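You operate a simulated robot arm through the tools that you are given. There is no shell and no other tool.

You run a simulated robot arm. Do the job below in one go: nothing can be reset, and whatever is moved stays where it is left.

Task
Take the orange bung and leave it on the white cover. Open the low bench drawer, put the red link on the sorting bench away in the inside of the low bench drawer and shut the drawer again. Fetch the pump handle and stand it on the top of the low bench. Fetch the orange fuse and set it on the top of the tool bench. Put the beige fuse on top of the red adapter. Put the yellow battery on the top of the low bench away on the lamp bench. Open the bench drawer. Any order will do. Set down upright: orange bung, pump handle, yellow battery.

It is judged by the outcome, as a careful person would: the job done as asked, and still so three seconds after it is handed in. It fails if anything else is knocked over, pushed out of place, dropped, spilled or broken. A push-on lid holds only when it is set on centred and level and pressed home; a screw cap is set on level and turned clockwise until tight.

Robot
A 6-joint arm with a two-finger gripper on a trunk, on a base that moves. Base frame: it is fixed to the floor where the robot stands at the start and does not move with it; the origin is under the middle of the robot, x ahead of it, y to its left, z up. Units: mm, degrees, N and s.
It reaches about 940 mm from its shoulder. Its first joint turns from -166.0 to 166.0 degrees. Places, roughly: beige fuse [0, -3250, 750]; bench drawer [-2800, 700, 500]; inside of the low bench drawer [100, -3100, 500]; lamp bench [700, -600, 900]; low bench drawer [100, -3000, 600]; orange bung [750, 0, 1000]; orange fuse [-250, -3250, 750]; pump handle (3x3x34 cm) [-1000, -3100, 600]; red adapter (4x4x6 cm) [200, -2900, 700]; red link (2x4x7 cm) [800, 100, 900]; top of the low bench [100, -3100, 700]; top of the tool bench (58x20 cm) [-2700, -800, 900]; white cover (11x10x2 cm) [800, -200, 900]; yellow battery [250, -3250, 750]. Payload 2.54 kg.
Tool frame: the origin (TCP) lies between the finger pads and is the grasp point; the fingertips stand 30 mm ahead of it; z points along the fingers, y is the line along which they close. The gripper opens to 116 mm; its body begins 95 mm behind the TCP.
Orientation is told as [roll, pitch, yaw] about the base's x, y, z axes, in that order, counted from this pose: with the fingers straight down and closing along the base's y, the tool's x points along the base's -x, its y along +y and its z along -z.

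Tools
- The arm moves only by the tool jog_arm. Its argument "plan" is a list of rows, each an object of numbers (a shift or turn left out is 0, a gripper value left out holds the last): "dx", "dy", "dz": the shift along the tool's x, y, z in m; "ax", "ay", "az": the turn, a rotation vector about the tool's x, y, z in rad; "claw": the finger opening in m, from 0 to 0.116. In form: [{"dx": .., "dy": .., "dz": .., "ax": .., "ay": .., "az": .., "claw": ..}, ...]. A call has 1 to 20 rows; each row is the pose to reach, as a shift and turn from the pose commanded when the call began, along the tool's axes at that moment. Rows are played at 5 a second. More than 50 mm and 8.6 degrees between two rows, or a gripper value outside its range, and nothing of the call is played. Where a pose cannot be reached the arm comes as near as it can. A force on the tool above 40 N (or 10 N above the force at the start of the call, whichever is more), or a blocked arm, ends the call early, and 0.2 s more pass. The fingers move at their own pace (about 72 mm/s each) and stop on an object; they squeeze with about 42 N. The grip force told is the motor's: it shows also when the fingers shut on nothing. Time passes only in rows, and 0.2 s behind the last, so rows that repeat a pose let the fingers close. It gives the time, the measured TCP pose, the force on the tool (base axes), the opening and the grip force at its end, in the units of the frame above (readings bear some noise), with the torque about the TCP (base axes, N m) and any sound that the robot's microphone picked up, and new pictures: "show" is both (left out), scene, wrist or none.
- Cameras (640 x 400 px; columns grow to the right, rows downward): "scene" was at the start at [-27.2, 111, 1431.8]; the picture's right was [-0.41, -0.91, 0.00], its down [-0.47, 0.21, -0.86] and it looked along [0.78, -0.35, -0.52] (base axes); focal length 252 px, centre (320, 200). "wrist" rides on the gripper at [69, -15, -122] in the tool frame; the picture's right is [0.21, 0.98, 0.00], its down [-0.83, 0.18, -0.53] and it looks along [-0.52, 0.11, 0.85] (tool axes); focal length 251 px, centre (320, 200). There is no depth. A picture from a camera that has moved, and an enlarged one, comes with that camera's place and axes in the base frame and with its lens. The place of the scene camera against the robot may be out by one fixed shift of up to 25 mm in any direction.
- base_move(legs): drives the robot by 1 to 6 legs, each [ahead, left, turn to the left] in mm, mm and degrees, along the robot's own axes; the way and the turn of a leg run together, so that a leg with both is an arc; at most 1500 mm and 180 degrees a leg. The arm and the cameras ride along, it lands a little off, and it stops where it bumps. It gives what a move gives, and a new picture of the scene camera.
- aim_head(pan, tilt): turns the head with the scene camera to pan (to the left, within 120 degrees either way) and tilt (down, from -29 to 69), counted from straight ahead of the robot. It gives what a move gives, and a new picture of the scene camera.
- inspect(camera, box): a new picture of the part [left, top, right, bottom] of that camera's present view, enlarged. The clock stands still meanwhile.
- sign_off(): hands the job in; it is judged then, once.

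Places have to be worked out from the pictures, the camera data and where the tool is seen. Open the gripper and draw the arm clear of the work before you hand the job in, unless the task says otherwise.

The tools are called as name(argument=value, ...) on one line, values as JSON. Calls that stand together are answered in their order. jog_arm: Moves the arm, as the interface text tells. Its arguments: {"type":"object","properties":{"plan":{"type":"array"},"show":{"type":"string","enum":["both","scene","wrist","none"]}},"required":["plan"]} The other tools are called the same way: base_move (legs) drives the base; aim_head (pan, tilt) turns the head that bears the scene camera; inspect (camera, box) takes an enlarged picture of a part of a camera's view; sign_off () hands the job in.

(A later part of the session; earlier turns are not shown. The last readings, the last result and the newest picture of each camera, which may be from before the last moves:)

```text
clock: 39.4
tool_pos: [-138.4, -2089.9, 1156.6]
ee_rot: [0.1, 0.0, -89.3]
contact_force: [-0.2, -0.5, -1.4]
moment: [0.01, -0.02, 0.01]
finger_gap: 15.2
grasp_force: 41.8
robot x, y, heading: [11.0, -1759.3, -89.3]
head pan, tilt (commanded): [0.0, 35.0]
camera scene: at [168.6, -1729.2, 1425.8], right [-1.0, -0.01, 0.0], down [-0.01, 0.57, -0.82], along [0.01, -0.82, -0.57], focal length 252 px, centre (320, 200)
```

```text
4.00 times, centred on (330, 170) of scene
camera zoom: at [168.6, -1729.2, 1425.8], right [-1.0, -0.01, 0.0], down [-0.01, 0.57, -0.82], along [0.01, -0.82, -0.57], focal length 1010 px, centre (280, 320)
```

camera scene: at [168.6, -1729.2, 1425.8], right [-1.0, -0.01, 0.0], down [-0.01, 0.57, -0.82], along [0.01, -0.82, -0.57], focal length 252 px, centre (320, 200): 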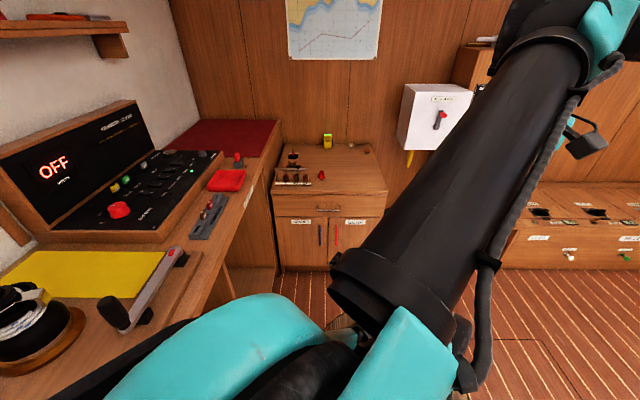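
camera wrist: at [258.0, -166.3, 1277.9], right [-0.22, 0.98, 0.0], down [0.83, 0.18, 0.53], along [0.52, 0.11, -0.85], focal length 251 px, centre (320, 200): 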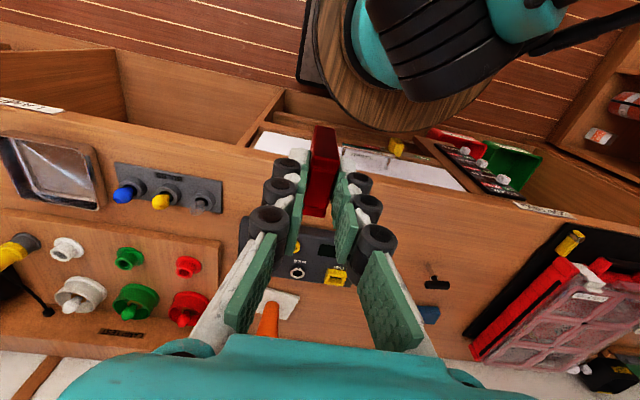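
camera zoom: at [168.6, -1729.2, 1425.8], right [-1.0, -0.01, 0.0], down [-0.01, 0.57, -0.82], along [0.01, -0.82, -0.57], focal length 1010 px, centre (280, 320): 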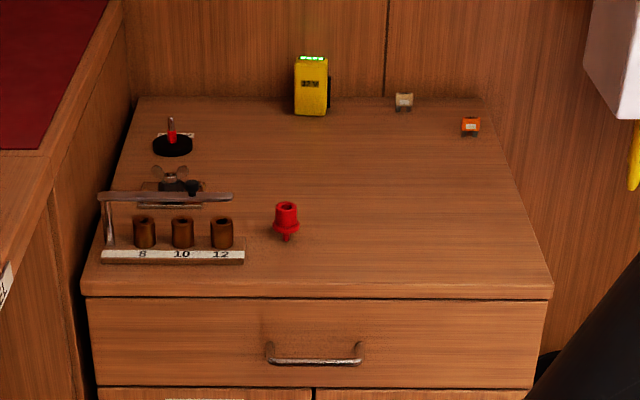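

I place the adapter near (178, -2910), the drawer handle near (137, -2765, 614) and free space on the bench's right front. I drive ahead 450 mm so that I can first park the link on the bench top and then open the drawer.

base_move(legs=[[450, 0, -0.7]])

jog_arm(plan=[{"dx": -0.04}, {"dx": -0.08}, {"dx": -0.12}, {"dx": -0.16}, {"dx": -0.2}, {"dx": -0.22}])

```text
clock: 42.1
tool_pos: [-141.9, -2534.8, 1156.1]
ee_rot: [-0.1, -0.1, -90.3]
contact_force: [-1.0, -0.4, -1.5]
moment: [0.02, 0.0, 0.0]
finger_gap: 15.2
grasp_force: 41.6
robot x, y, heading: [10.2, -2208.2, -90.4]
head pan, tilt (commanded): [0.0, 35.0]
camera scene: at [171.0, -2180.0, 1425.8], right [-1.0, 0.01, 0.0], down [0.0, 0.57, -0.82], along [0.0, -0.82, -0.57], focal length 252 px, centre (320, 200)
```

scene: 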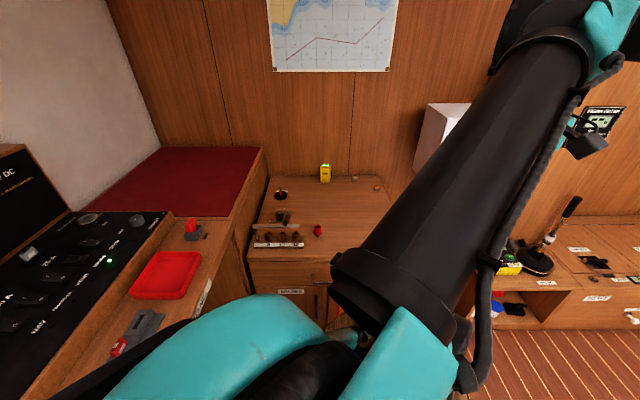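

```text
clock: 43.5
tool_pos: [-142.7, -2756.9, 1159.1]
ee_rot: [0.0, 0.0, -90.3]
contact_force: [0.4, 0.4, -0.2]
moment: [-0.01, 0.01, 0.04]
finger_gap: 15.2
grasp_force: 41.3
robot x, y, heading: [8.0, -2209.2, -89.9]
head pan, tilt (commanded): [0.0, 35.0]
camera scene: at [171.1, -2179.7, 1425.8], right [-1.0, 0.01, 0.0], down [0.0, 0.57, -0.82], along [0.0, -0.82, -0.57], focal length 252 px, centre (320, 200)
camera wrist: at [-157.2, -2688.0, 1279.8], right [0.98, 0.21, 0.0], down [0.18, -0.83, 0.53], along [0.11, -0.52, -0.85], focal length 251 px, centre (320, 200)
```

scene: 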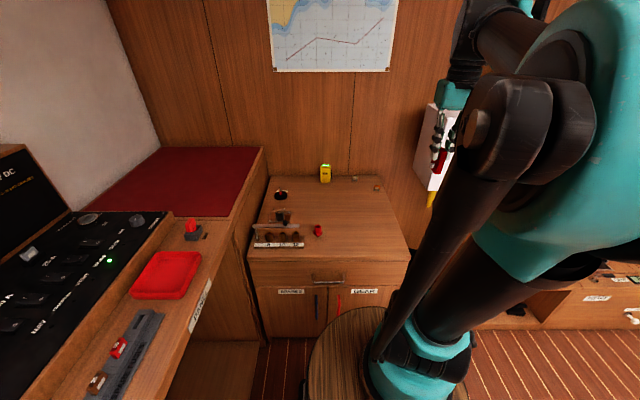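
wrist: 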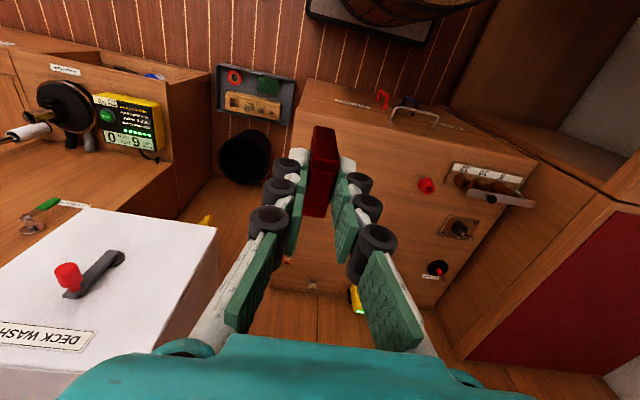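

Wrist view shows the low bench and a wall box on its right; I shift the tool 190 mm towards +x, away from that box, to look over the bench.

jog_arm(plan=[{"dy": 0.045}, {"dy": 0.09}, {"dy": 0.135}, {"dy": 0.18}, {"dy": 0.22}])

inspect(camera="wrist", box=[160, 60, 480, 260])

inspect(camera="scene", box=[240, 150, 420, 300])

```text
clock: 44.8
tool_pos: [77.4, -2758.5, 1158.2]
ee_rot: [0.0, -0.1, -90.4]
contact_force: [0.3, 0.2, -1.0]
moment: [-0.03, 0.02, -0.02]
finger_gap: 15.3
grasp_force: 41.3
robot x, y, heading: [8.2, -2210.1, -90.3]
head pan, tilt (commanded): [0.0, 35.0]
camera scene: at [170.9, -2179.9, 1425.8], right [-1.0, 0.01, 0.0], down [0.0, 0.57, -0.82], along [0.0, -0.82, -0.57], focal length 252 px, centre (320, 200)
camera wrist: at [62.6, -2689.4, 1279.6], right [0.98, 0.21, 0.0], down [0.18, -0.83, 0.53], along [0.11, -0.52, -0.85], focal length 251 px, centre (320, 200)
```

scene: 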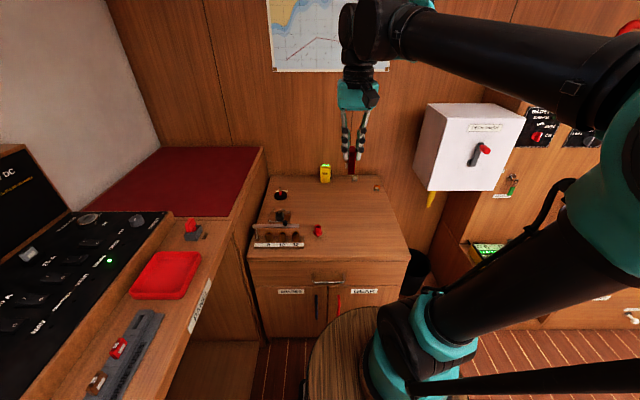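
wrist: 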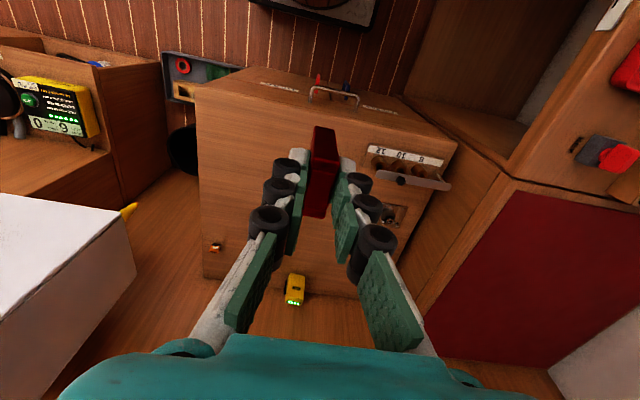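

```text
2.00 times, centred on (320, 160) of wrist
camera zoom: at [62.6, -2689.4, 1279.6], right [0.98, 0.21, 0.0], down [0.18, -0.83, 0.53], along [0.11, -0.52, -0.85], focal length 503 px, centre (320, 280)
```

zoom: 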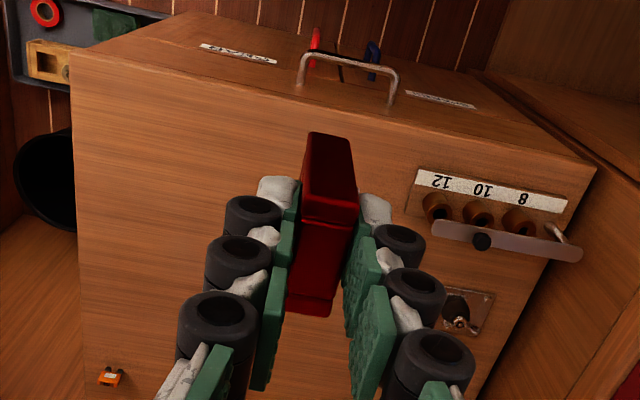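

```text
2.67 times, centred on (330, 225) of scene
camera zoom: at [170.9, -2179.9, 1425.8], right [-1.0, 0.01, 0.0], down [0.0, 0.57, -0.82], along [0.0, -0.82, -0.57], focal length 673 px, centre (293, 133)
```

zoom: 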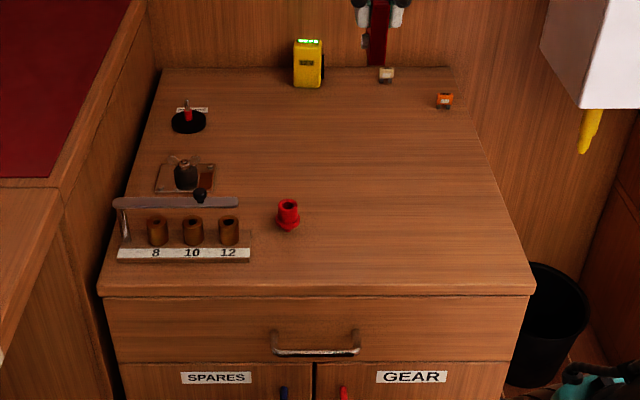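

From two wrist views the bench top is at about z 705, its front edge at y -2815, spanning x -179 to 424; the drawer handle bar is near (119, -2780, 600). I park the link on the free right-front part near (0, -2930), lowering to just above the top.

jog_arm(plan=[{"dx": -0.043, "dy": -0.019}, {"dx": -0.086, "dy": -0.038}, {"dx": -0.129, "dy": -0.057}, {"dx": -0.172, "dy": -0.077}, {"dx": -0.172, "dy": -0.077, "dz": 0.045}, {"dx": -0.172, "dy": -0.077, "dz": 0.09}, {"dx": -0.172, "dy": -0.077, "dz": 0.135}, {"dx": -0.172, "dy": -0.077, "dz": 0.18}, {"dx": -0.172, "dy": -0.077, "dz": 0.225}, {"dx": -0.172, "dy": -0.077, "dz": 0.27}, {"dx": -0.172, "dy": -0.077, "dz": 0.31}, {"dx": -0.172, "dy": -0.077, "dz": 0.345}, {"dx": -0.172, "dy": -0.077, "dz": 0.365}])

```text
clock: 47.5
tool_pos: [0.2, -2927.5, 791.6]
ee_rot: [0.0, 0.1, -90.3]
contact_force: [0.4, -0.7, -1.6]
moment: [-0.01, -0.02, 0.01]
finger_gap: 15.2
grasp_force: 41.2
robot x, y, heading: [13.4, -2208.6, -90.0]
head pan, tilt (commanded): [0.0, 35.0]
camera scene: at [171.0, -2180.0, 1425.8], right [-1.0, 0.01, 0.0], down [0.0, 0.57, -0.82], along [0.0, -0.82, -0.57], focal length 252 px, centre (320, 200)
camera wrist: at [-15.1, -2858.0, 913.0], right [0.98, 0.21, 0.0], down [0.18, -0.83, 0.53], along [0.11, -0.52, -0.85], focal length 251 px, centre (320, 200)
```

scene: 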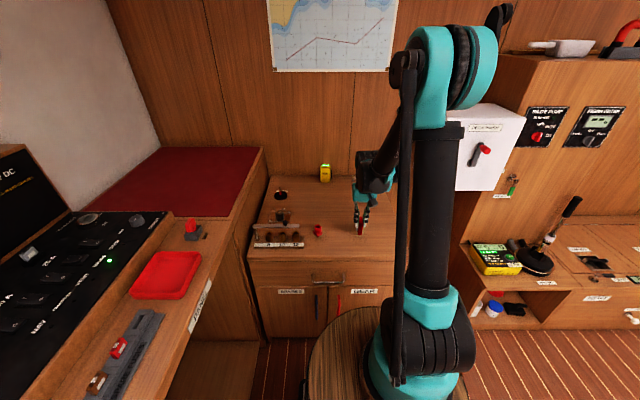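
wrist: 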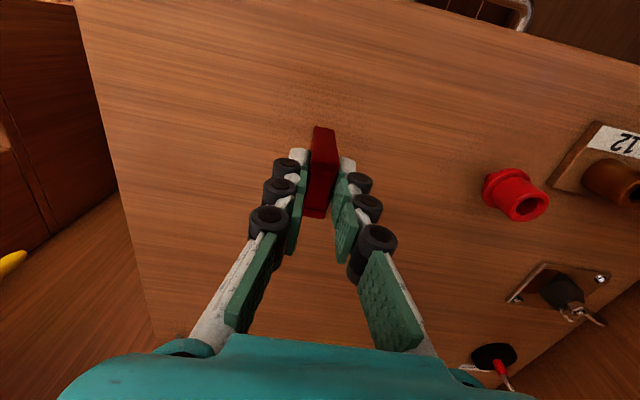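

The link hangs over a free area. I lower it to the top in small steps and watch the force.

jog_arm(plan=[{"dz": 0.01}, {"dz": 0.016}, {"dz": 0.019}, {"dz": 0.021}, {"dz": 0.023}, {"dz": 0.025}], show="wrist")

```text
clock: 49.0
tool_pos: [-0.5, -2927.5, 764.9]
ee_rot: [0.0, -0.1, -90.3]
contact_force: [-0.3, 0.2, -1.3]
moment: [0.02, -0.02, -0.01]
finger_gap: 15.4
grasp_force: 41.4
robot x, y, heading: [11.3, -2209.3, -90.3]
head pan, tilt (commanded): [0.0, 35.0]
camera wrist: at [-16.0, -2858.7, 888.1], right [0.98, 0.21, 0.0], down [0.18, -0.83, 0.53], along [0.11, -0.52, -0.85], focal length 251 px, centre (320, 200)
```

wrist: 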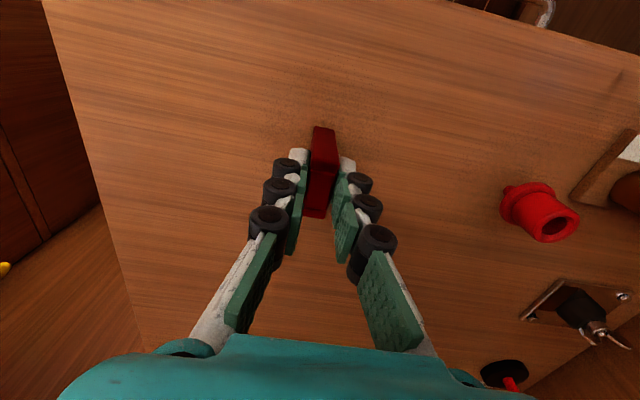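

No contact yet at z 765; I keep lowering in 2 mm steps.

jog_arm(plan=[{"dz": 0.002}, {"dz": 0.004}, {"dz": 0.006}, {"dz": 0.008}], show="wrist")

```text
clock: 50.0
tool_pos: [-1.6, -2929.2, 759.5]
ee_rot: [0.0, 0.0, -90.4]
contact_force: [-1.4, 4.0, 29.1]
moment: [0.27, 0.02, -0.01]
finger_gap: 15.4
grasp_force: 42.2
robot x, y, heading: [10.9, -2210.9, -90.3]
head pan, tilt (commanded): [0.0, 35.0]
camera wrist: at [-16.1, -2858.7, 881.1], right [0.98, 0.21, 0.0], down [0.18, -0.83, 0.53], along [0.11, -0.52, -0.85], focal length 251 px, centre (320, 200)
```

wrist: 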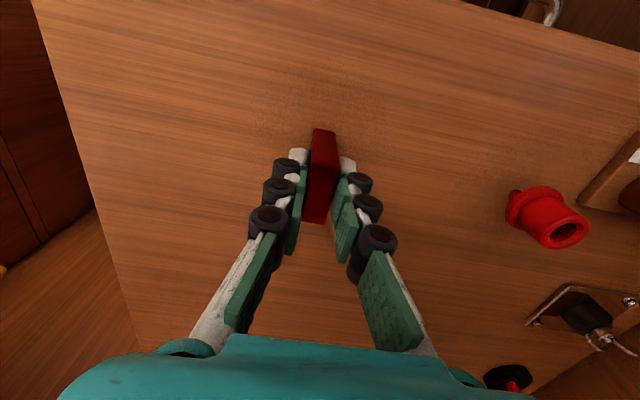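

Contact at 29 N: the link stands on the bench top (top near z 700). I ease up, open the fingers and rise clear.

jog_arm(plan=[{"dz": -0.001}, {"dz": -0.002}, {"dz": -0.002, "claw": 0.03}, {"dz": -0.002, "claw": 0.06}, {"dz": -0.002, "claw": 0.06}], show="wrist")

jog_arm(plan=[{"dz": -0.02}, {"dz": -0.05}, {"dz": -0.09}, {"dz": -0.13}, {"dz": -0.17}, {"dz": -0.21}, {"dz": -0.25}])

```text
clock: 51.1
tool_pos: [-1.4, -2928.5, 761.3]
ee_rot: [0.0, 0.1, -90.3]
contact_force: [-0.3, -0.1, -0.2]
moment: [-0.03, 0.01, 0.02]
finger_gap: 60.0
grasp_force: 0.0
robot x, y, heading: [10.8, -2207.3, -90.3]
head pan, tilt (commanded): [0.0, 35.0]
camera wrist: at [-16.1, -2858.8, 882.4], right [0.98, 0.21, 0.0], down [0.18, -0.83, 0.53], along [0.11, -0.52, -0.85], focal length 251 px, centre (320, 200)
```

wrist: 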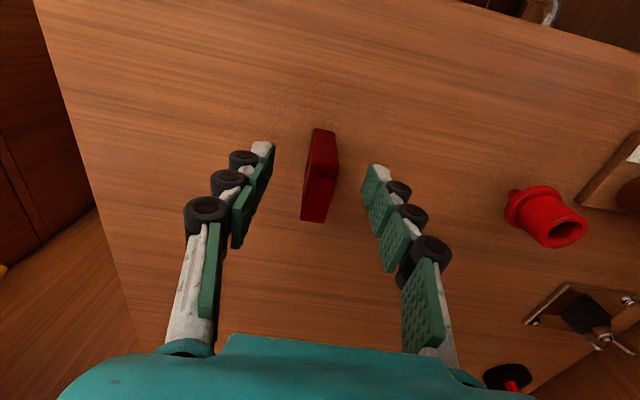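

```text
clock: 52.8
tool_pos: [-0.3, -2926.2, 1013.6]
ee_rot: [0.0, -0.1, -90.3]
contact_force: [-0.7, 0.6, -0.1]
moment: [0.05, 0.01, -0.01]
finger_gap: 60.0
grasp_force: 0.1
robot x, y, heading: [11.2, -2209.4, -90.3]
head pan, tilt (commanded): [0.0, 35.0]
camera scene: at [171.0, -2180.1, 1425.8], right [-1.0, 0.01, 0.0], down [0.0, 0.57, -0.82], along [0.0, -0.82, -0.57], focal length 252 px, centre (320, 200)
camera wrist: at [-14.8, -2858.7, 1134.5], right [0.98, 0.21, 0.0], down [0.18, -0.83, 0.53], along [0.11, -0.52, -0.85], focal length 251 px, centre (320, 200)
```

scene: 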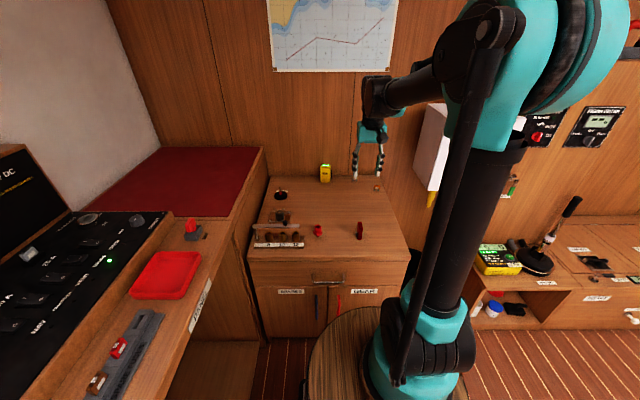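
wrist: 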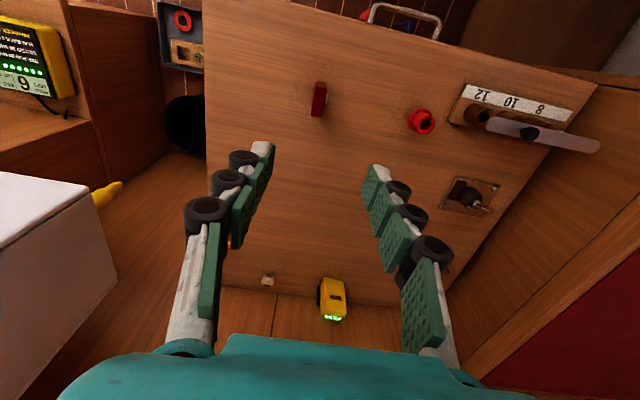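

The link stands safely on the bench top. Before going on I look down with the head to judge how far the robot's own base stands from the bench front.

aim_head(pan=-10, tilt=66)

```text
clock: 53.7
tool_pos: [0.6, -2927.8, 1012.3]
ee_rot: [0.0, 0.0, -90.3]
contact_force: [1.3, 0.2, 0.1]
moment: [0.01, -0.04, 0.0]
finger_gap: 59.7
grasp_force: 0.0
robot x, y, heading: [12.0, -2208.5, -90.1]
head pan, tilt (commanded): [-10.0, 66.0]
camera scene: at [160.8, -2150.5, 1384.9], right [-0.98, 0.18, 0.0], down [0.16, 0.9, -0.41], along [-0.07, -0.4, -0.91], focal length 252 px, centre (320, 200)
```

scene: 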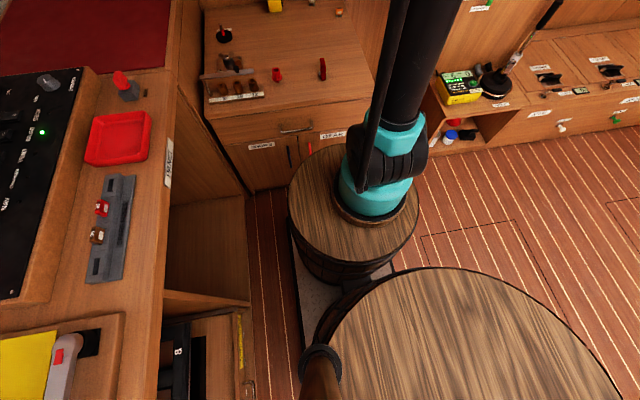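

The robot stands on a plate reaching about 410 mm ahead of its centre, so it can go at most about 150 mm nearer the bench. I look closer at the pieces on the bench in the wrist view.

inspect(camera="wrist", box=[190, 60, 510, 330])

inspect(camera="wrist", box=[220, 230, 380, 330])

inspect(camera="scene", box=[200, 0, 400, 160])

```text
1.48 times, centred on (350, 195) of wrist
camera zoom: at [-14.8, -2858.7, 1133.7], right [0.98, 0.21, 0.0], down [0.18, -0.83, 0.53], along [0.11, -0.52, -0.85], focal length 372 px, centre (276, 207)
```

zoom: 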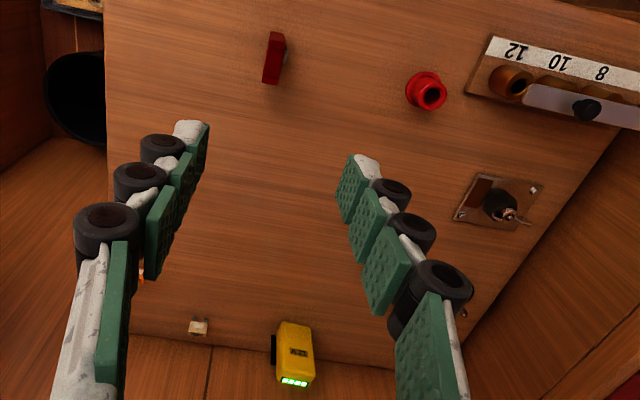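

```text
4.00 times, centred on (300, 280) of wrist
camera zoom: at [-14.8, -2858.7, 1133.7], right [0.98, 0.21, 0.0], down [0.18, -0.83, 0.53], along [0.11, -0.52, -0.85], focal length 1006 px, centre (400, -120)
```

zoom: 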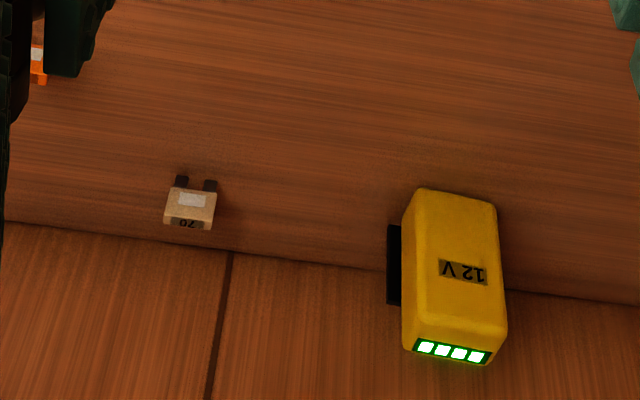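

```text
2.50 times, centred on (300, 80) of scene
camera zoom: at [160.8, -2150.5, 1384.9], right [-0.98, 0.18, 0.0], down [0.16, 0.9, -0.41], along [-0.07, -0.4, -0.91], focal length 631 px, centre (370, 500)
```

zoom: 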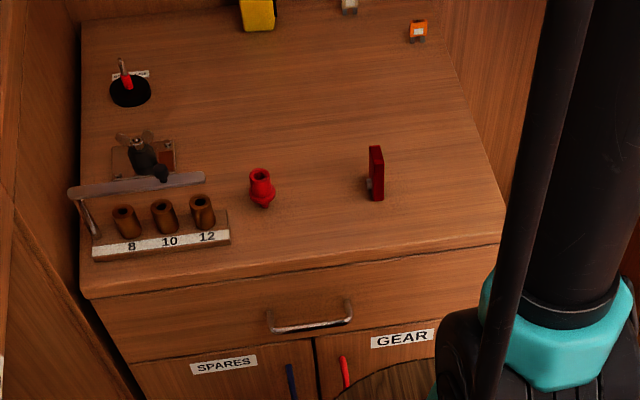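

Both fuses are blade fuses standing on their prongs; the red adapter is an upright hollow piece near (155, -2924). I go over the adapter at a safe height to see its top from near by.

jog_arm(plan=[{"dy": 0.04, "dx": 0.0, "dz": 0.02}, {"dy": 0.08, "dx": 0.0, "dz": 0.04}, {"dy": 0.12, "dx": 0.0, "dz": 0.06}, {"dy": 0.152, "dx": 0.0, "dz": 0.09}, {"dy": 0.152, "dx": 0.0, "dz": 0.13}, {"dy": 0.152, "dx": 0.0, "dz": 0.16}], show="wrist")

inspect(camera="wrist", box=[240, 60, 440, 185])

```text
clock: 55.1
tool_pos: [151.6, -2927.0, 849.3]
ee_rot: [-0.1, 0.0, -90.3]
contact_force: [0.9, 0.8, -0.1]
moment: [0.0, 0.0, 0.0]
finger_gap: 60.1
grasp_force: 0.0
robot x, y, heading: [11.5, -2208.2, -90.5]
head pan, tilt (commanded): [-10.0, 66.0]
camera wrist: at [136.1, -2857.6, 970.9], right [0.98, 0.21, 0.0], down [0.18, -0.83, 0.53], along [0.11, -0.52, -0.85], focal length 251 px, centre (320, 200)
```

wrist: 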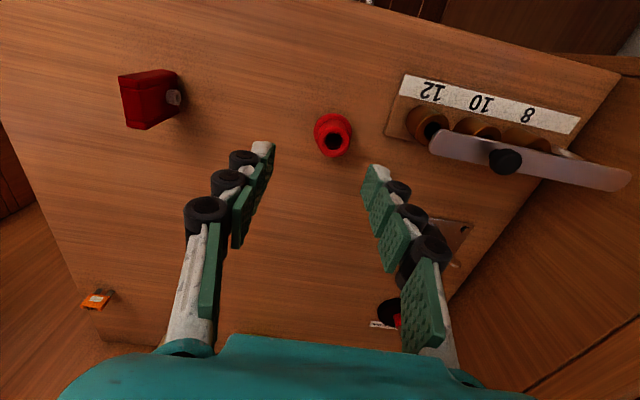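

```text
3.20 times, centred on (340, 122) of wrist
camera zoom: at [136.1, -2857.6, 970.9], right [0.98, 0.21, 0.0], down [0.18, -0.83, 0.53], along [0.11, -0.52, -0.85], focal length 805 px, centre (256, 448)
```

zoom: 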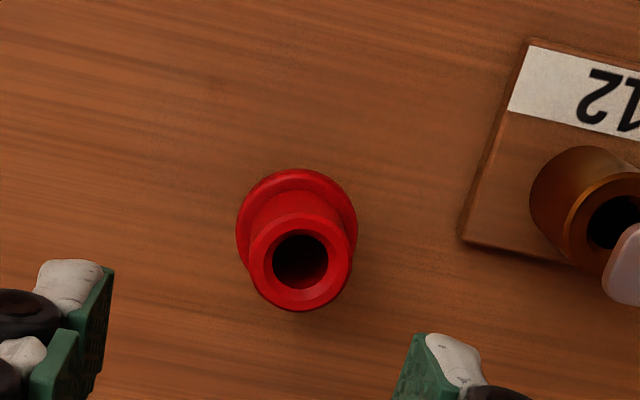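

The adapter's top is a ring about 28 mm across with a 15 mm hole, centred near (163, -2927, 757); a fuse lying flat will rest on it best. I raise the arm and drive 140 mm nearer to reach the pieces at the back.

jog_arm(plan=[{"dz": -0.04}, {"dz": -0.08}, {"dz": -0.12}, {"dz": -0.16}, {"dz": -0.2}], show="none")

base_move(legs=[[140, 0, 0.3]])

```text
clock: 56.3
tool_pos: [150.2, -2930.6, 1049.6]
ee_rot: [0.0, 0.0, -90.3]
contact_force: [-0.3, 0.0, 0.0]
moment: [0.04, -0.01, 0.0]
finger_gap: 59.9
grasp_force: 0.1
robot x, y, heading: [10.9, -2210.9, -90.2]
head pan, tilt (commanded): [-10.0, 66.0]
```

```text
clock: 57.6
tool_pos: [157.9, -3067.1, 1049.4]
ee_rot: [0.0, 0.0, -89.7]
contact_force: [-0.7, -0.6, 0.1]
moment: [-0.03, 0.04, 0.01]
finger_gap: 60.0
grasp_force: 0.0
robot x, y, heading: [9.9, -2347.1, -89.8]
head pan, tilt (commanded): [-10.0, 66.0]
camera scene: at [160.3, -2287.1, 1384.9], right [-0.99, 0.17, 0.0], down [0.15, 0.9, -0.41], along [-0.07, -0.4, -0.91], focal length 252 px, centre (320, 200)
```

scene: 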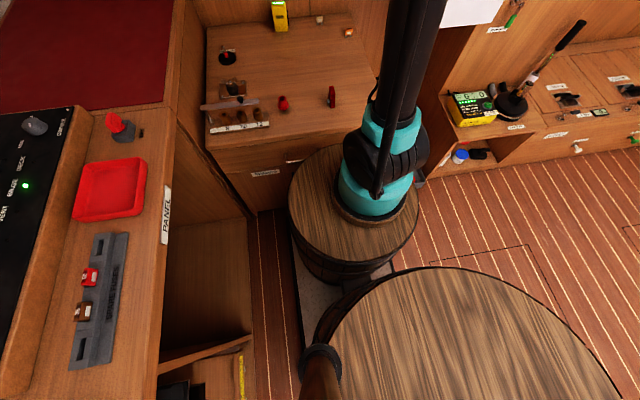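

I now tilt the tool 45° towards the wall while moving over the back of the bench, to see the beige fuse and battery close up.

jog_arm(plan=[{"dy": -0.035, "dx": -0.012, "dz": 0.01, "ay": -0.13}, {"dy": -0.07, "dx": -0.024, "dz": 0.02, "ay": -0.26}, {"dy": -0.105, "dx": -0.036, "dz": 0.03, "ay": -0.39}, {"dy": -0.14, "dx": -0.05, "dz": 0.05, "ay": -0.52}, {"dy": -0.175, "dx": -0.065, "dz": 0.07, "ay": -0.65}, {"dy": -0.195, "dx": -0.083, "dz": 0.1, "ay": -0.785}, {"dy": -0.195, "dx": -0.083, "dz": 0.13, "ay": -0.785}])

```text
clock: 59.2
tool_pos: [-37.7, -3151.7, 919.3]
ee_rot: [-0.1, -45.1, -89.7]
contact_force: [0.5, 0.2, -1.5]
moment: [-0.03, 0.04, 0.01]
finger_gap: 59.8
grasp_force: 0.3
robot x, y, heading: [8.9, -2343.7, -89.9]
head pan, tilt (commanded): [-10.0, 66.0]
camera scene: at [160.2, -2287.0, 1384.9], right [-0.99, 0.17, 0.0], down [0.15, 0.9, -0.41], along [-0.07, -0.4, -0.91], focal length 252 px, centre (320, 200)
camera wrist: at [-53.2, -3016.9, 955.1], right [0.98, 0.16, -0.15], down [0.18, -0.2, 0.96], along [0.12, -0.97, -0.23], focal length 251 px, centre (320, 200)
```

scene: 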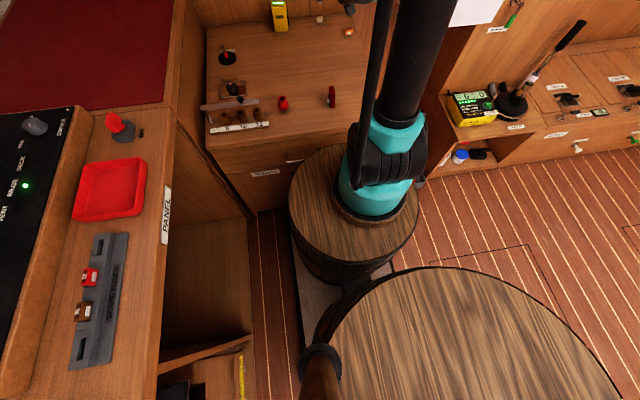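
wrist: 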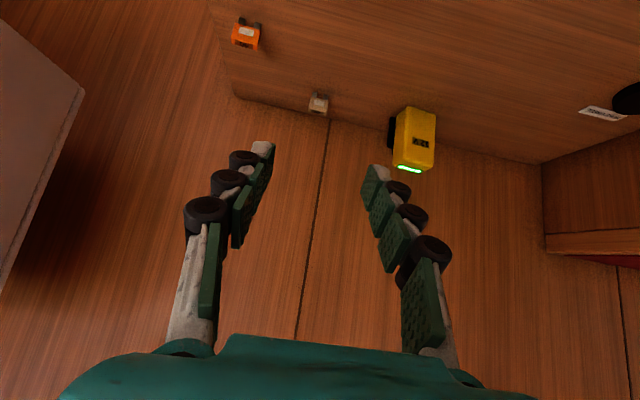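

The image is upside down: the fuse, battery and orange fuse stand along the wall. I enlarge to fix their places.

inspect(camera="wrist", box=[210, 5, 450, 185])

inspect(camera="wrist", box=[280, 75, 360, 125])

```text
2.22 times, centred on (330, 95) of wrist
camera zoom: at [-53.2, -3016.9, 955.1], right [0.98, 0.16, -0.15], down [0.18, -0.2, 0.96], along [0.12, -0.97, -0.23], focal length 559 px, centre (298, 433)
```

zoom: 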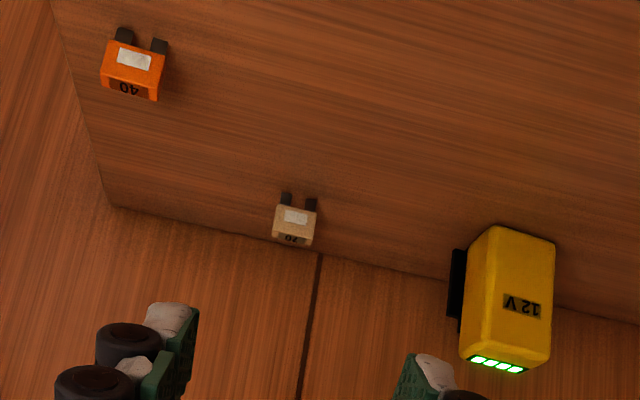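

```text
8.00 times, centred on (320, 100) of wrist
camera zoom: at [-53.2, -3016.9, 955.1], right [0.98, 0.16, -0.15], down [0.18, -0.2, 0.96], along [0.12, -0.97, -0.23], focal length 2012 px, centre (320, 1000)
```

zoom: 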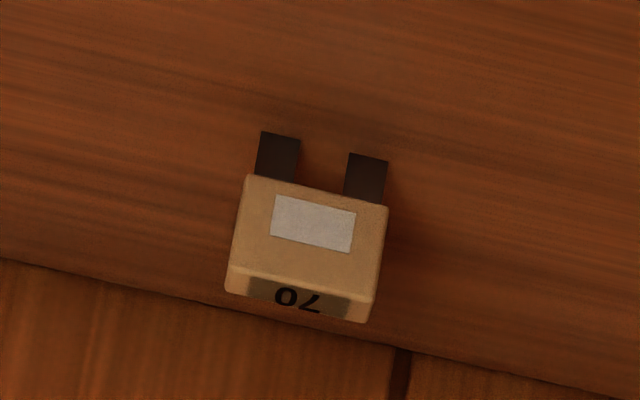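

Beige fuse: centre about (-35, -3370), 29 mm wide, top near z 736; battery front face at (130, -3354), 100 mm tall; orange fuse near (-135, -3272). I approach the beige fuse along the tilted tool axis, stopping 60 mm short.

jog_arm(plan=[{"dx": -0.004, "dy": 0.001, "dz": 0.045}, {"dx": -0.008, "dy": 0.002, "dz": 0.09}, {"dx": -0.012, "dy": 0.0025, "dz": 0.135}, {"dx": -0.016, "dy": 0.0025, "dz": 0.18}, {"dx": -0.016, "dy": 0.0025, "dz": 0.216}])

inspect(camera="wrist", box=[220, 80, 420, 205])

```text
clock: 60.4
tool_pos: [-35.4, -3315.0, 776.7]
ee_rot: [0.1, -45.1, -89.7]
contact_force: [-0.2, 0.7, 0.3]
moment: [-0.02, 0.0, 0.01]
finger_gap: 59.6
grasp_force: 0.0
robot x, y, heading: [10.5, -2344.5, -89.5]
head pan, tilt (commanded): [-10.0, 66.0]
camera scene: at [160.2, -2286.9, 1384.8], right [-0.99, 0.17, 0.0], down [0.15, 0.9, -0.41], along [-0.07, -0.4, -0.91], focal length 252 px, centre (320, 200)
camera wrist: at [-51.0, -3180.5, 814.2], right [0.98, 0.16, -0.15], down [0.18, -0.21, 0.96], along [0.12, -0.97, -0.23], focal length 251 px, centre (320, 200)
```

scene: 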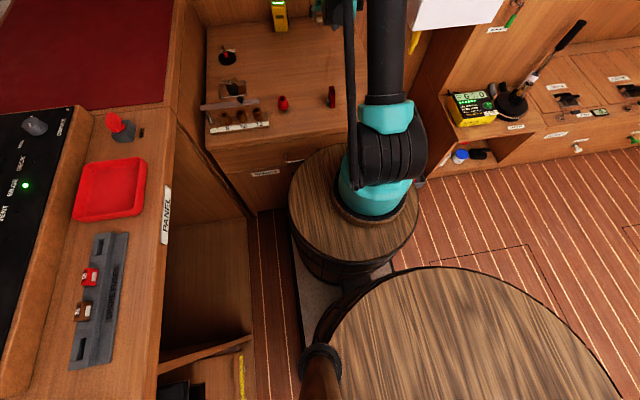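
wrist: 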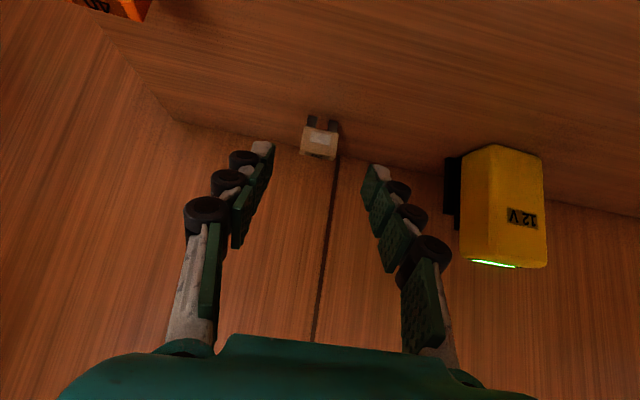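

```text
3.20 times, centred on (320, 142) of wrist
camera zoom: at [-51.0, -3180.5, 814.2], right [0.98, 0.16, -0.15], down [0.18, -0.21, 0.96], along [0.12, -0.97, -0.23], focal length 805 px, centre (320, 384)
```

zoom: 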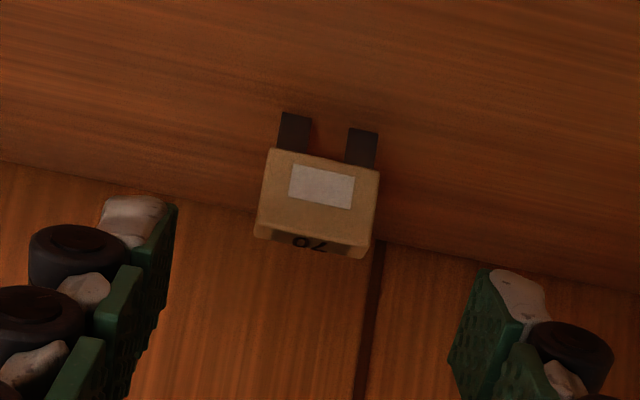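

The fuse is centred between the fingers (centre (-35.5, -3370), body z 713–733). I advance the last 60 mm along the tool axis and close on its sides.

jog_arm(plan=[{"dz": 0.025}, {"dz": 0.045}, {"dz": 0.059, "dx": -0.001}, {"dz": 0.059, "dx": -0.001}], show="wrist")

inspect(camera="wrist", box=[220, 100, 420, 225])

```text
clock: 61.4
tool_pos: [-33.4, -3359.1, 737.4]
ee_rot: [0.0, -45.0, -89.7]
contact_force: [0.0, 0.0, -0.1]
moment: [-0.02, 0.01, -0.02]
finger_gap: 59.8
grasp_force: 0.1
robot x, y, heading: [9.8, -2348.0, -89.7]
head pan, tilt (commanded): [-10.0, 66.0]
camera wrist: at [-49.8, -3224.3, 773.4], right [0.98, 0.16, -0.15], down [0.18, -0.21, 0.96], along [0.12, -0.97, -0.23], focal length 251 px, centre (320, 200)
```

wrist: 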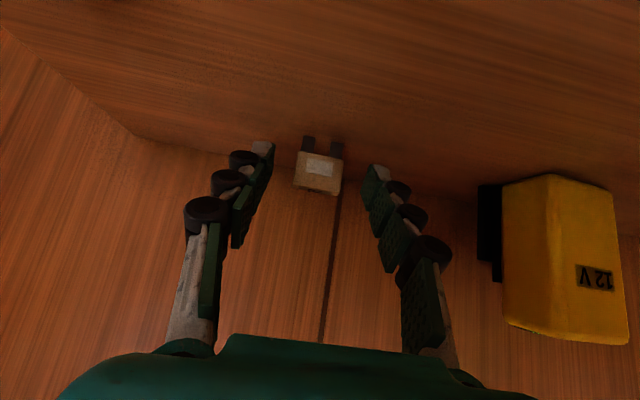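

```text
3.20 times, centred on (320, 162) of wrist
camera zoom: at [-49.8, -3224.3, 773.4], right [0.98, 0.16, -0.15], down [0.18, -0.21, 0.96], along [0.12, -0.97, -0.23], focal length 805 px, centre (320, 320)
```

zoom: 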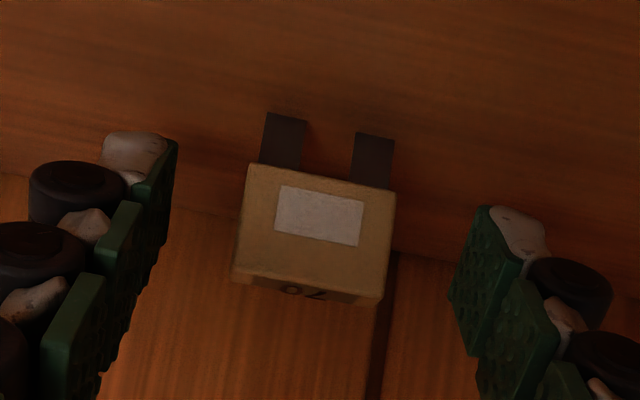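

The fuse sits between the tip pads and nothing touches. I close on it.

jog_arm(plan=[{"claw": 0.035}, {"claw": 0.015}, {"claw": 0.015}, {"claw": 0.015}], show="wrist")

```text
clock: 62.4
tool_pos: [-33.4, -3359.1, 736.8]
ee_rot: [0.0, -45.0, -89.7]
contact_force: [0.2, 0.8, -0.7]
moment: [0.01, 0.0, 0.01]
finger_gap: 26.3
grasp_force: 41.6
robot x, y, heading: [9.3, -2346.5, -89.8]
head pan, tilt (commanded): [-10.0, 66.0]
camera wrist: at [-49.8, -3224.2, 773.5], right [0.98, 0.16, -0.15], down [0.18, -0.21, 0.96], along [0.12, -0.97, -0.23], focal length 251 px, centre (320, 200)
```

wrist: 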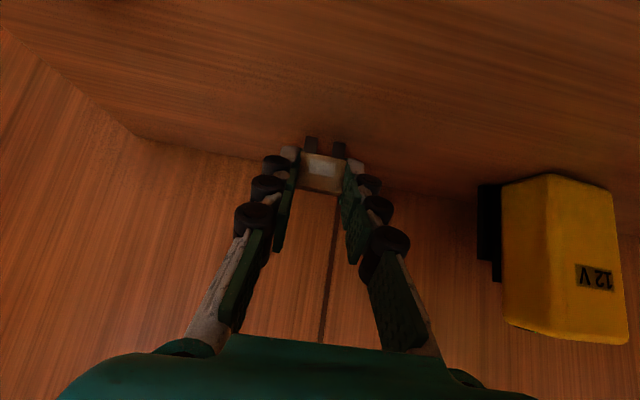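

Gripped at 26 mm with 42 N. I lift it up and back along the tool axis and check the grip.

jog_arm(plan=[{"dx": -0.007, "dz": -0.007}, {"dx": -0.015, "dz": -0.02}, {"dx": -0.015, "dz": -0.05}, {"dx": -0.015, "dz": -0.09}, {"dx": -0.015, "dz": -0.135}, {"dx": -0.015, "dz": -0.18}])

inspect(camera="wrist", box=[220, 100, 420, 225])

```text
clock: 63.8
tool_pos: [-33.2, -3242.4, 874.7]
ee_rot: [0.0, -45.0, -89.6]
contact_force: [-0.5, -0.9, -1.0]
moment: [0.02, 0.0, 0.04]
finger_gap: 26.4
grasp_force: 42.4
robot x, y, heading: [11.1, -2348.8, -89.6]
head pan, tilt (commanded): [-10.0, 66.0]
camera scene: at [160.2, -2287.5, 1384.9], right [-0.99, 0.17, 0.0], down [0.15, 0.9, -0.41], along [-0.07, -0.4, -0.91], focal length 252 px, centre (320, 200)
camera wrist: at [-48.4, -3106.3, 911.8], right [0.98, 0.16, -0.15], down [0.18, -0.21, 0.96], along [0.12, -0.97, -0.23], focal length 251 px, centre (320, 200)
```

scene: 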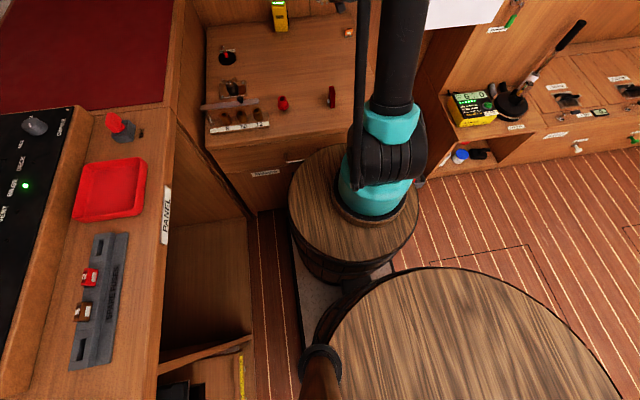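
wrist: 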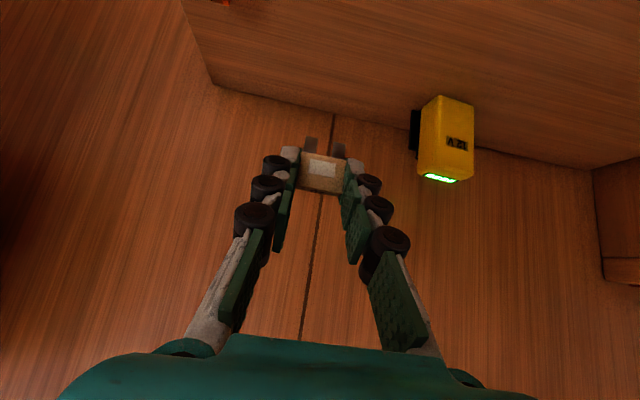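

```text
3.20 times, centred on (320, 162) of wrist
camera zoom: at [-48.4, -3106.3, 911.8], right [0.98, 0.16, -0.15], down [0.18, -0.21, 0.96], along [0.12, -0.97, -0.23], focal length 805 px, centre (320, 320)
```

zoom: 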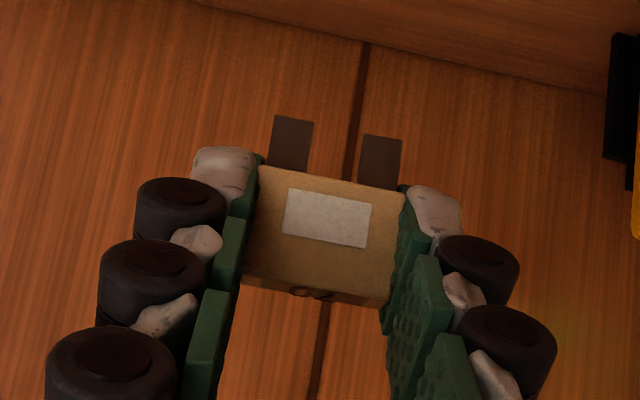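

The fuse is held by the tip pads. As the tips would foul the narrow adapter, I first lay the fuse flat on the free middle of the bench: I carry it to about (60, -3060) and tilt the tool to +20° so that the fuse leans 65°.

jog_arm(plan=[{"dx": 0.016, "dy": 0.01, "dz": -0.012, "ay": 0.126}, {"dx": 0.032, "dy": 0.02, "dz": -0.024, "ay": 0.252}, {"dx": 0.048, "dy": 0.03, "dz": -0.036, "ay": 0.378}, {"dx": 0.065, "dy": 0.04, "dz": -0.049, "ay": 0.504}, {"dx": 0.081, "dy": 0.05, "dz": -0.062, "ay": 0.63}, {"dx": 0.097, "dy": 0.06, "dz": -0.074, "ay": 0.756}, {"dx": 0.114, "dy": 0.07, "dz": -0.086, "ay": 0.882}, {"dx": 0.13, "dy": 0.08, "dz": -0.098, "ay": 1.008}, {"dx": 0.146, "dy": 0.093, "dz": -0.111, "ay": 1.134}, {"dx": 0.146, "dy": 0.093, "dz": -0.111, "ay": 1.134}])

```text
clock: 66.0
tool_pos: [59.0, -3059.2, 849.6]
ee_rot: [0.0, 20.1, -89.8]
contact_force: [-0.2, 0.5, 0.5]
moment: [0.0, -0.01, 0.01]
finger_gap: 26.4
grasp_force: 41.3
robot x, y, heading: [13.2, -2344.2, -89.8]
head pan, tilt (commanded): [-10.0, 66.0]
camera scene: at [160.2, -2287.1, 1384.9], right [-0.99, 0.17, 0.0], down [0.15, 0.9, -0.41], along [-0.07, -0.4, -0.91], focal length 252 px, centre (320, 200)
camera wrist: at [42.5, -3036.1, 987.3], right [0.98, 0.21, 0.07], down [0.19, -0.96, 0.22], along [0.12, -0.2, -0.97], focal length 251 px, centre (320, 200)
```

scene: 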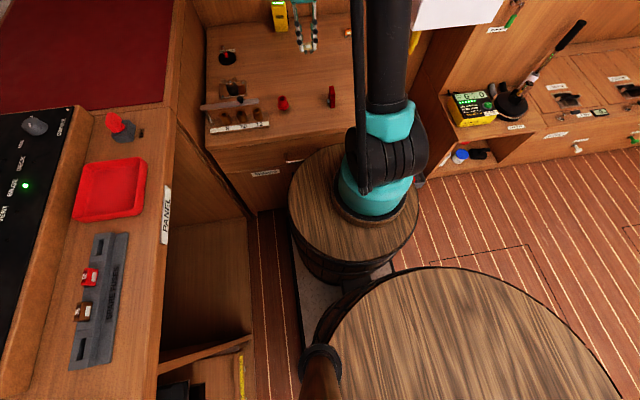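
wrist: 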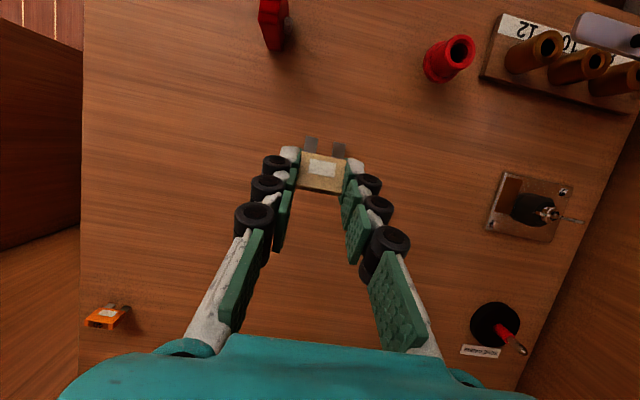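

Held well. I lower it straight down towards the bench, slowly at the end.

jog_arm(plan=[{"dx": -0.0137, "dz": 0.0376}, {"dx": -0.0257, "dz": 0.0705}, {"dx": -0.0342, "dz": 0.094}, {"dx": -0.0376, "dz": 0.1034}, {"dx": -0.039, "dz": 0.107}], show="wrist")

jog_arm(plan=[{"dx": -0.0007, "dz": 0.0019}, {"dx": -0.0014, "dz": 0.0038}, {"dx": -0.0014, "dz": 0.0038}], show="wrist")

```text
clock: 67.2
tool_pos: [58.1, -3059.8, 736.1]
ee_rot: [-0.1, 20.0, -89.6]
contact_force: [-0.6, 0.4, 0.0]
moment: [-0.01, 0.0, -0.01]
finger_gap: 26.6
grasp_force: 42.0
robot x, y, heading: [11.2, -2347.6, -90.0]
head pan, tilt (commanded): [-10.0, 66.0]
camera wrist: at [42.7, -3037.2, 873.5], right [0.98, 0.21, 0.07], down [0.19, -0.96, 0.22], along [0.12, -0.2, -0.97], focal length 251 px, centre (320, 200)
```

wrist: 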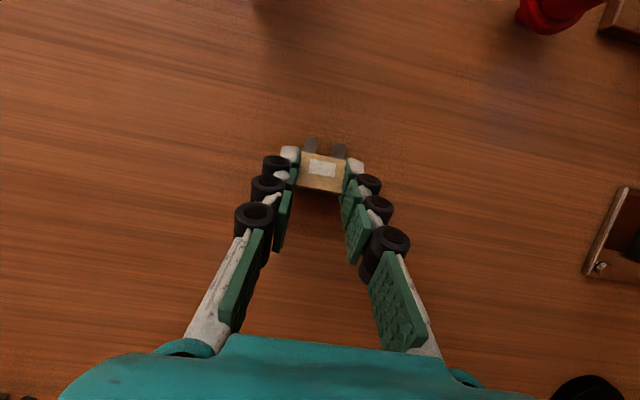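

```text
clock: 68.0
tool_pos: [58.8, -3059.9, 732.5]
ee_rot: [0.0, 20.0, -89.7]
contact_force: [1.3, 0.1, 0.5]
moment: [0.03, -0.02, -0.01]
finger_gap: 26.5
grasp_force: 42.3
robot x, y, heading: [8.1, -2345.8, -89.7]
head pan, tilt (commanded): [-10.0, 66.0]
camera wrist: at [43.0, -3036.3, 869.9], right [0.98, 0.21, 0.07], down [0.19, -0.96, 0.22], along [0.12, -0.2, -0.97], focal length 251 px, centre (320, 200)
```

wrist: 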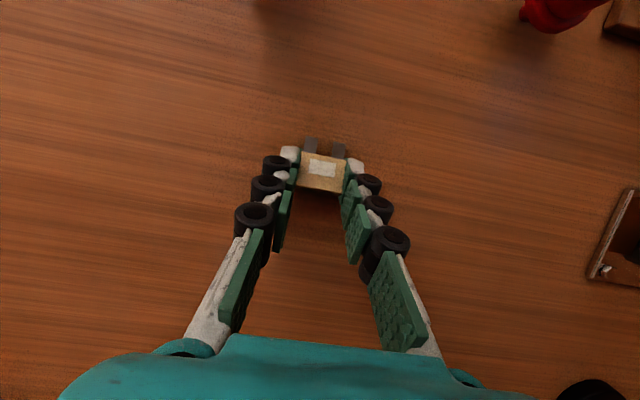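

No contact yet; I lower a few millimetres more.

jog_arm(plan=[{"dx": -0.0007, "dz": 0.0019}, {"dx": -0.0014, "dz": 0.0038}, {"dx": -0.002, "dz": 0.0056}, {"dx": -0.0024, "dz": 0.0066}], show="wrist")

```text
clock: 68.5
tool_pos: [58.6, -3059.5, 732.5]
ee_rot: [0.0, 19.9, -89.7]
contact_force: [-1.8, 2.1, 16.4]
moment: [0.04, 0.04, -0.02]
finger_gap: 26.3
grasp_force: 41.4
robot x, y, heading: [11.8, -2348.3, -89.7]
head pan, tilt (commanded): [-10.0, 66.0]
stopped in row 2: the force on the tool passed its limit at 50 N (the readings are from after the stop); the commanded pose is now the measured one
camera wrist: at [43.0, -3036.4, 869.5], right [0.98, 0.21, 0.07], down [0.19, -0.96, 0.22], along [0.12, -0.2, -0.97], focal length 251 px, centre (320, 200)
```

wrist: 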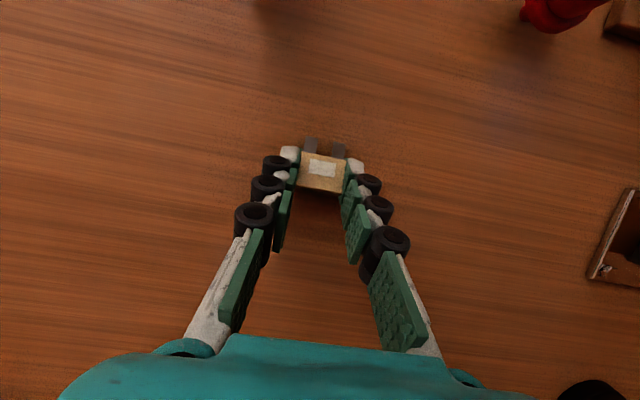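

Contact at z 732. I ease up 1.5 mm and open, letting the fuse settle onto its back.

jog_arm(plan=[{"dx": 0.0005, "dz": -0.0014}, {"dx": 0.0005, "dz": -0.0014, "claw": 0.035}, {"dx": 0.0005, "dz": -0.0014, "claw": 0.055}, {"dx": 0.0005, "dz": -0.0014, "claw": 0.055}], show="wrist")

inspect(camera="wrist", box=[240, 100, 400, 225])

```text
clock: 69.5
tool_pos: [58.6, -3058.9, 733.7]
ee_rot: [0.0, 19.9, -89.6]
contact_force: [0.0, -0.1, 0.6]
moment: [-0.03, 0.0, 0.02]
finger_gap: 55.2
grasp_force: 0.0
robot x, y, heading: [10.1, -2345.8, -89.6]
head pan, tilt (commanded): [-10.0, 66.0]
camera wrist: at [42.9, -3036.8, 870.3], right [0.98, 0.21, 0.07], down [0.19, -0.96, 0.22], along [0.12, -0.2, -0.97], focal length 251 px, centre (320, 200)
```

wrist: 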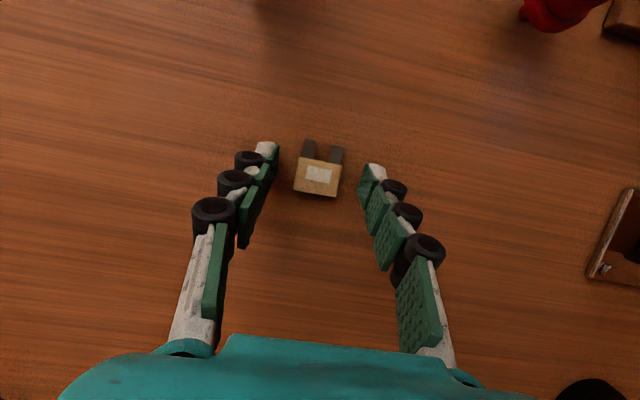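

```text
3.20 times, centred on (320, 162) of wrist
camera zoom: at [42.9, -3036.8, 870.3], right [0.98, 0.21, 0.07], down [0.19, -0.96, 0.22], along [0.12, -0.2, -0.97], focal length 805 px, centre (320, 320)
```

zoom: 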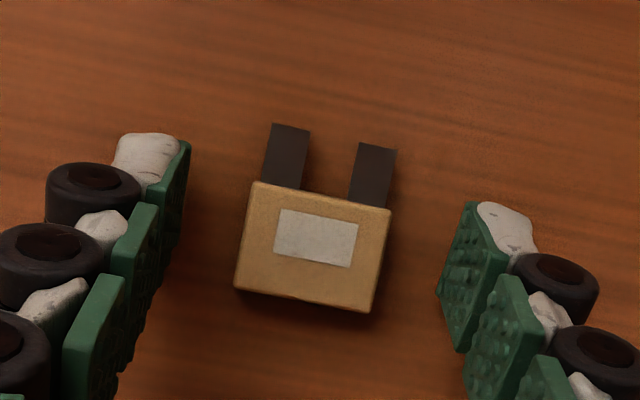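

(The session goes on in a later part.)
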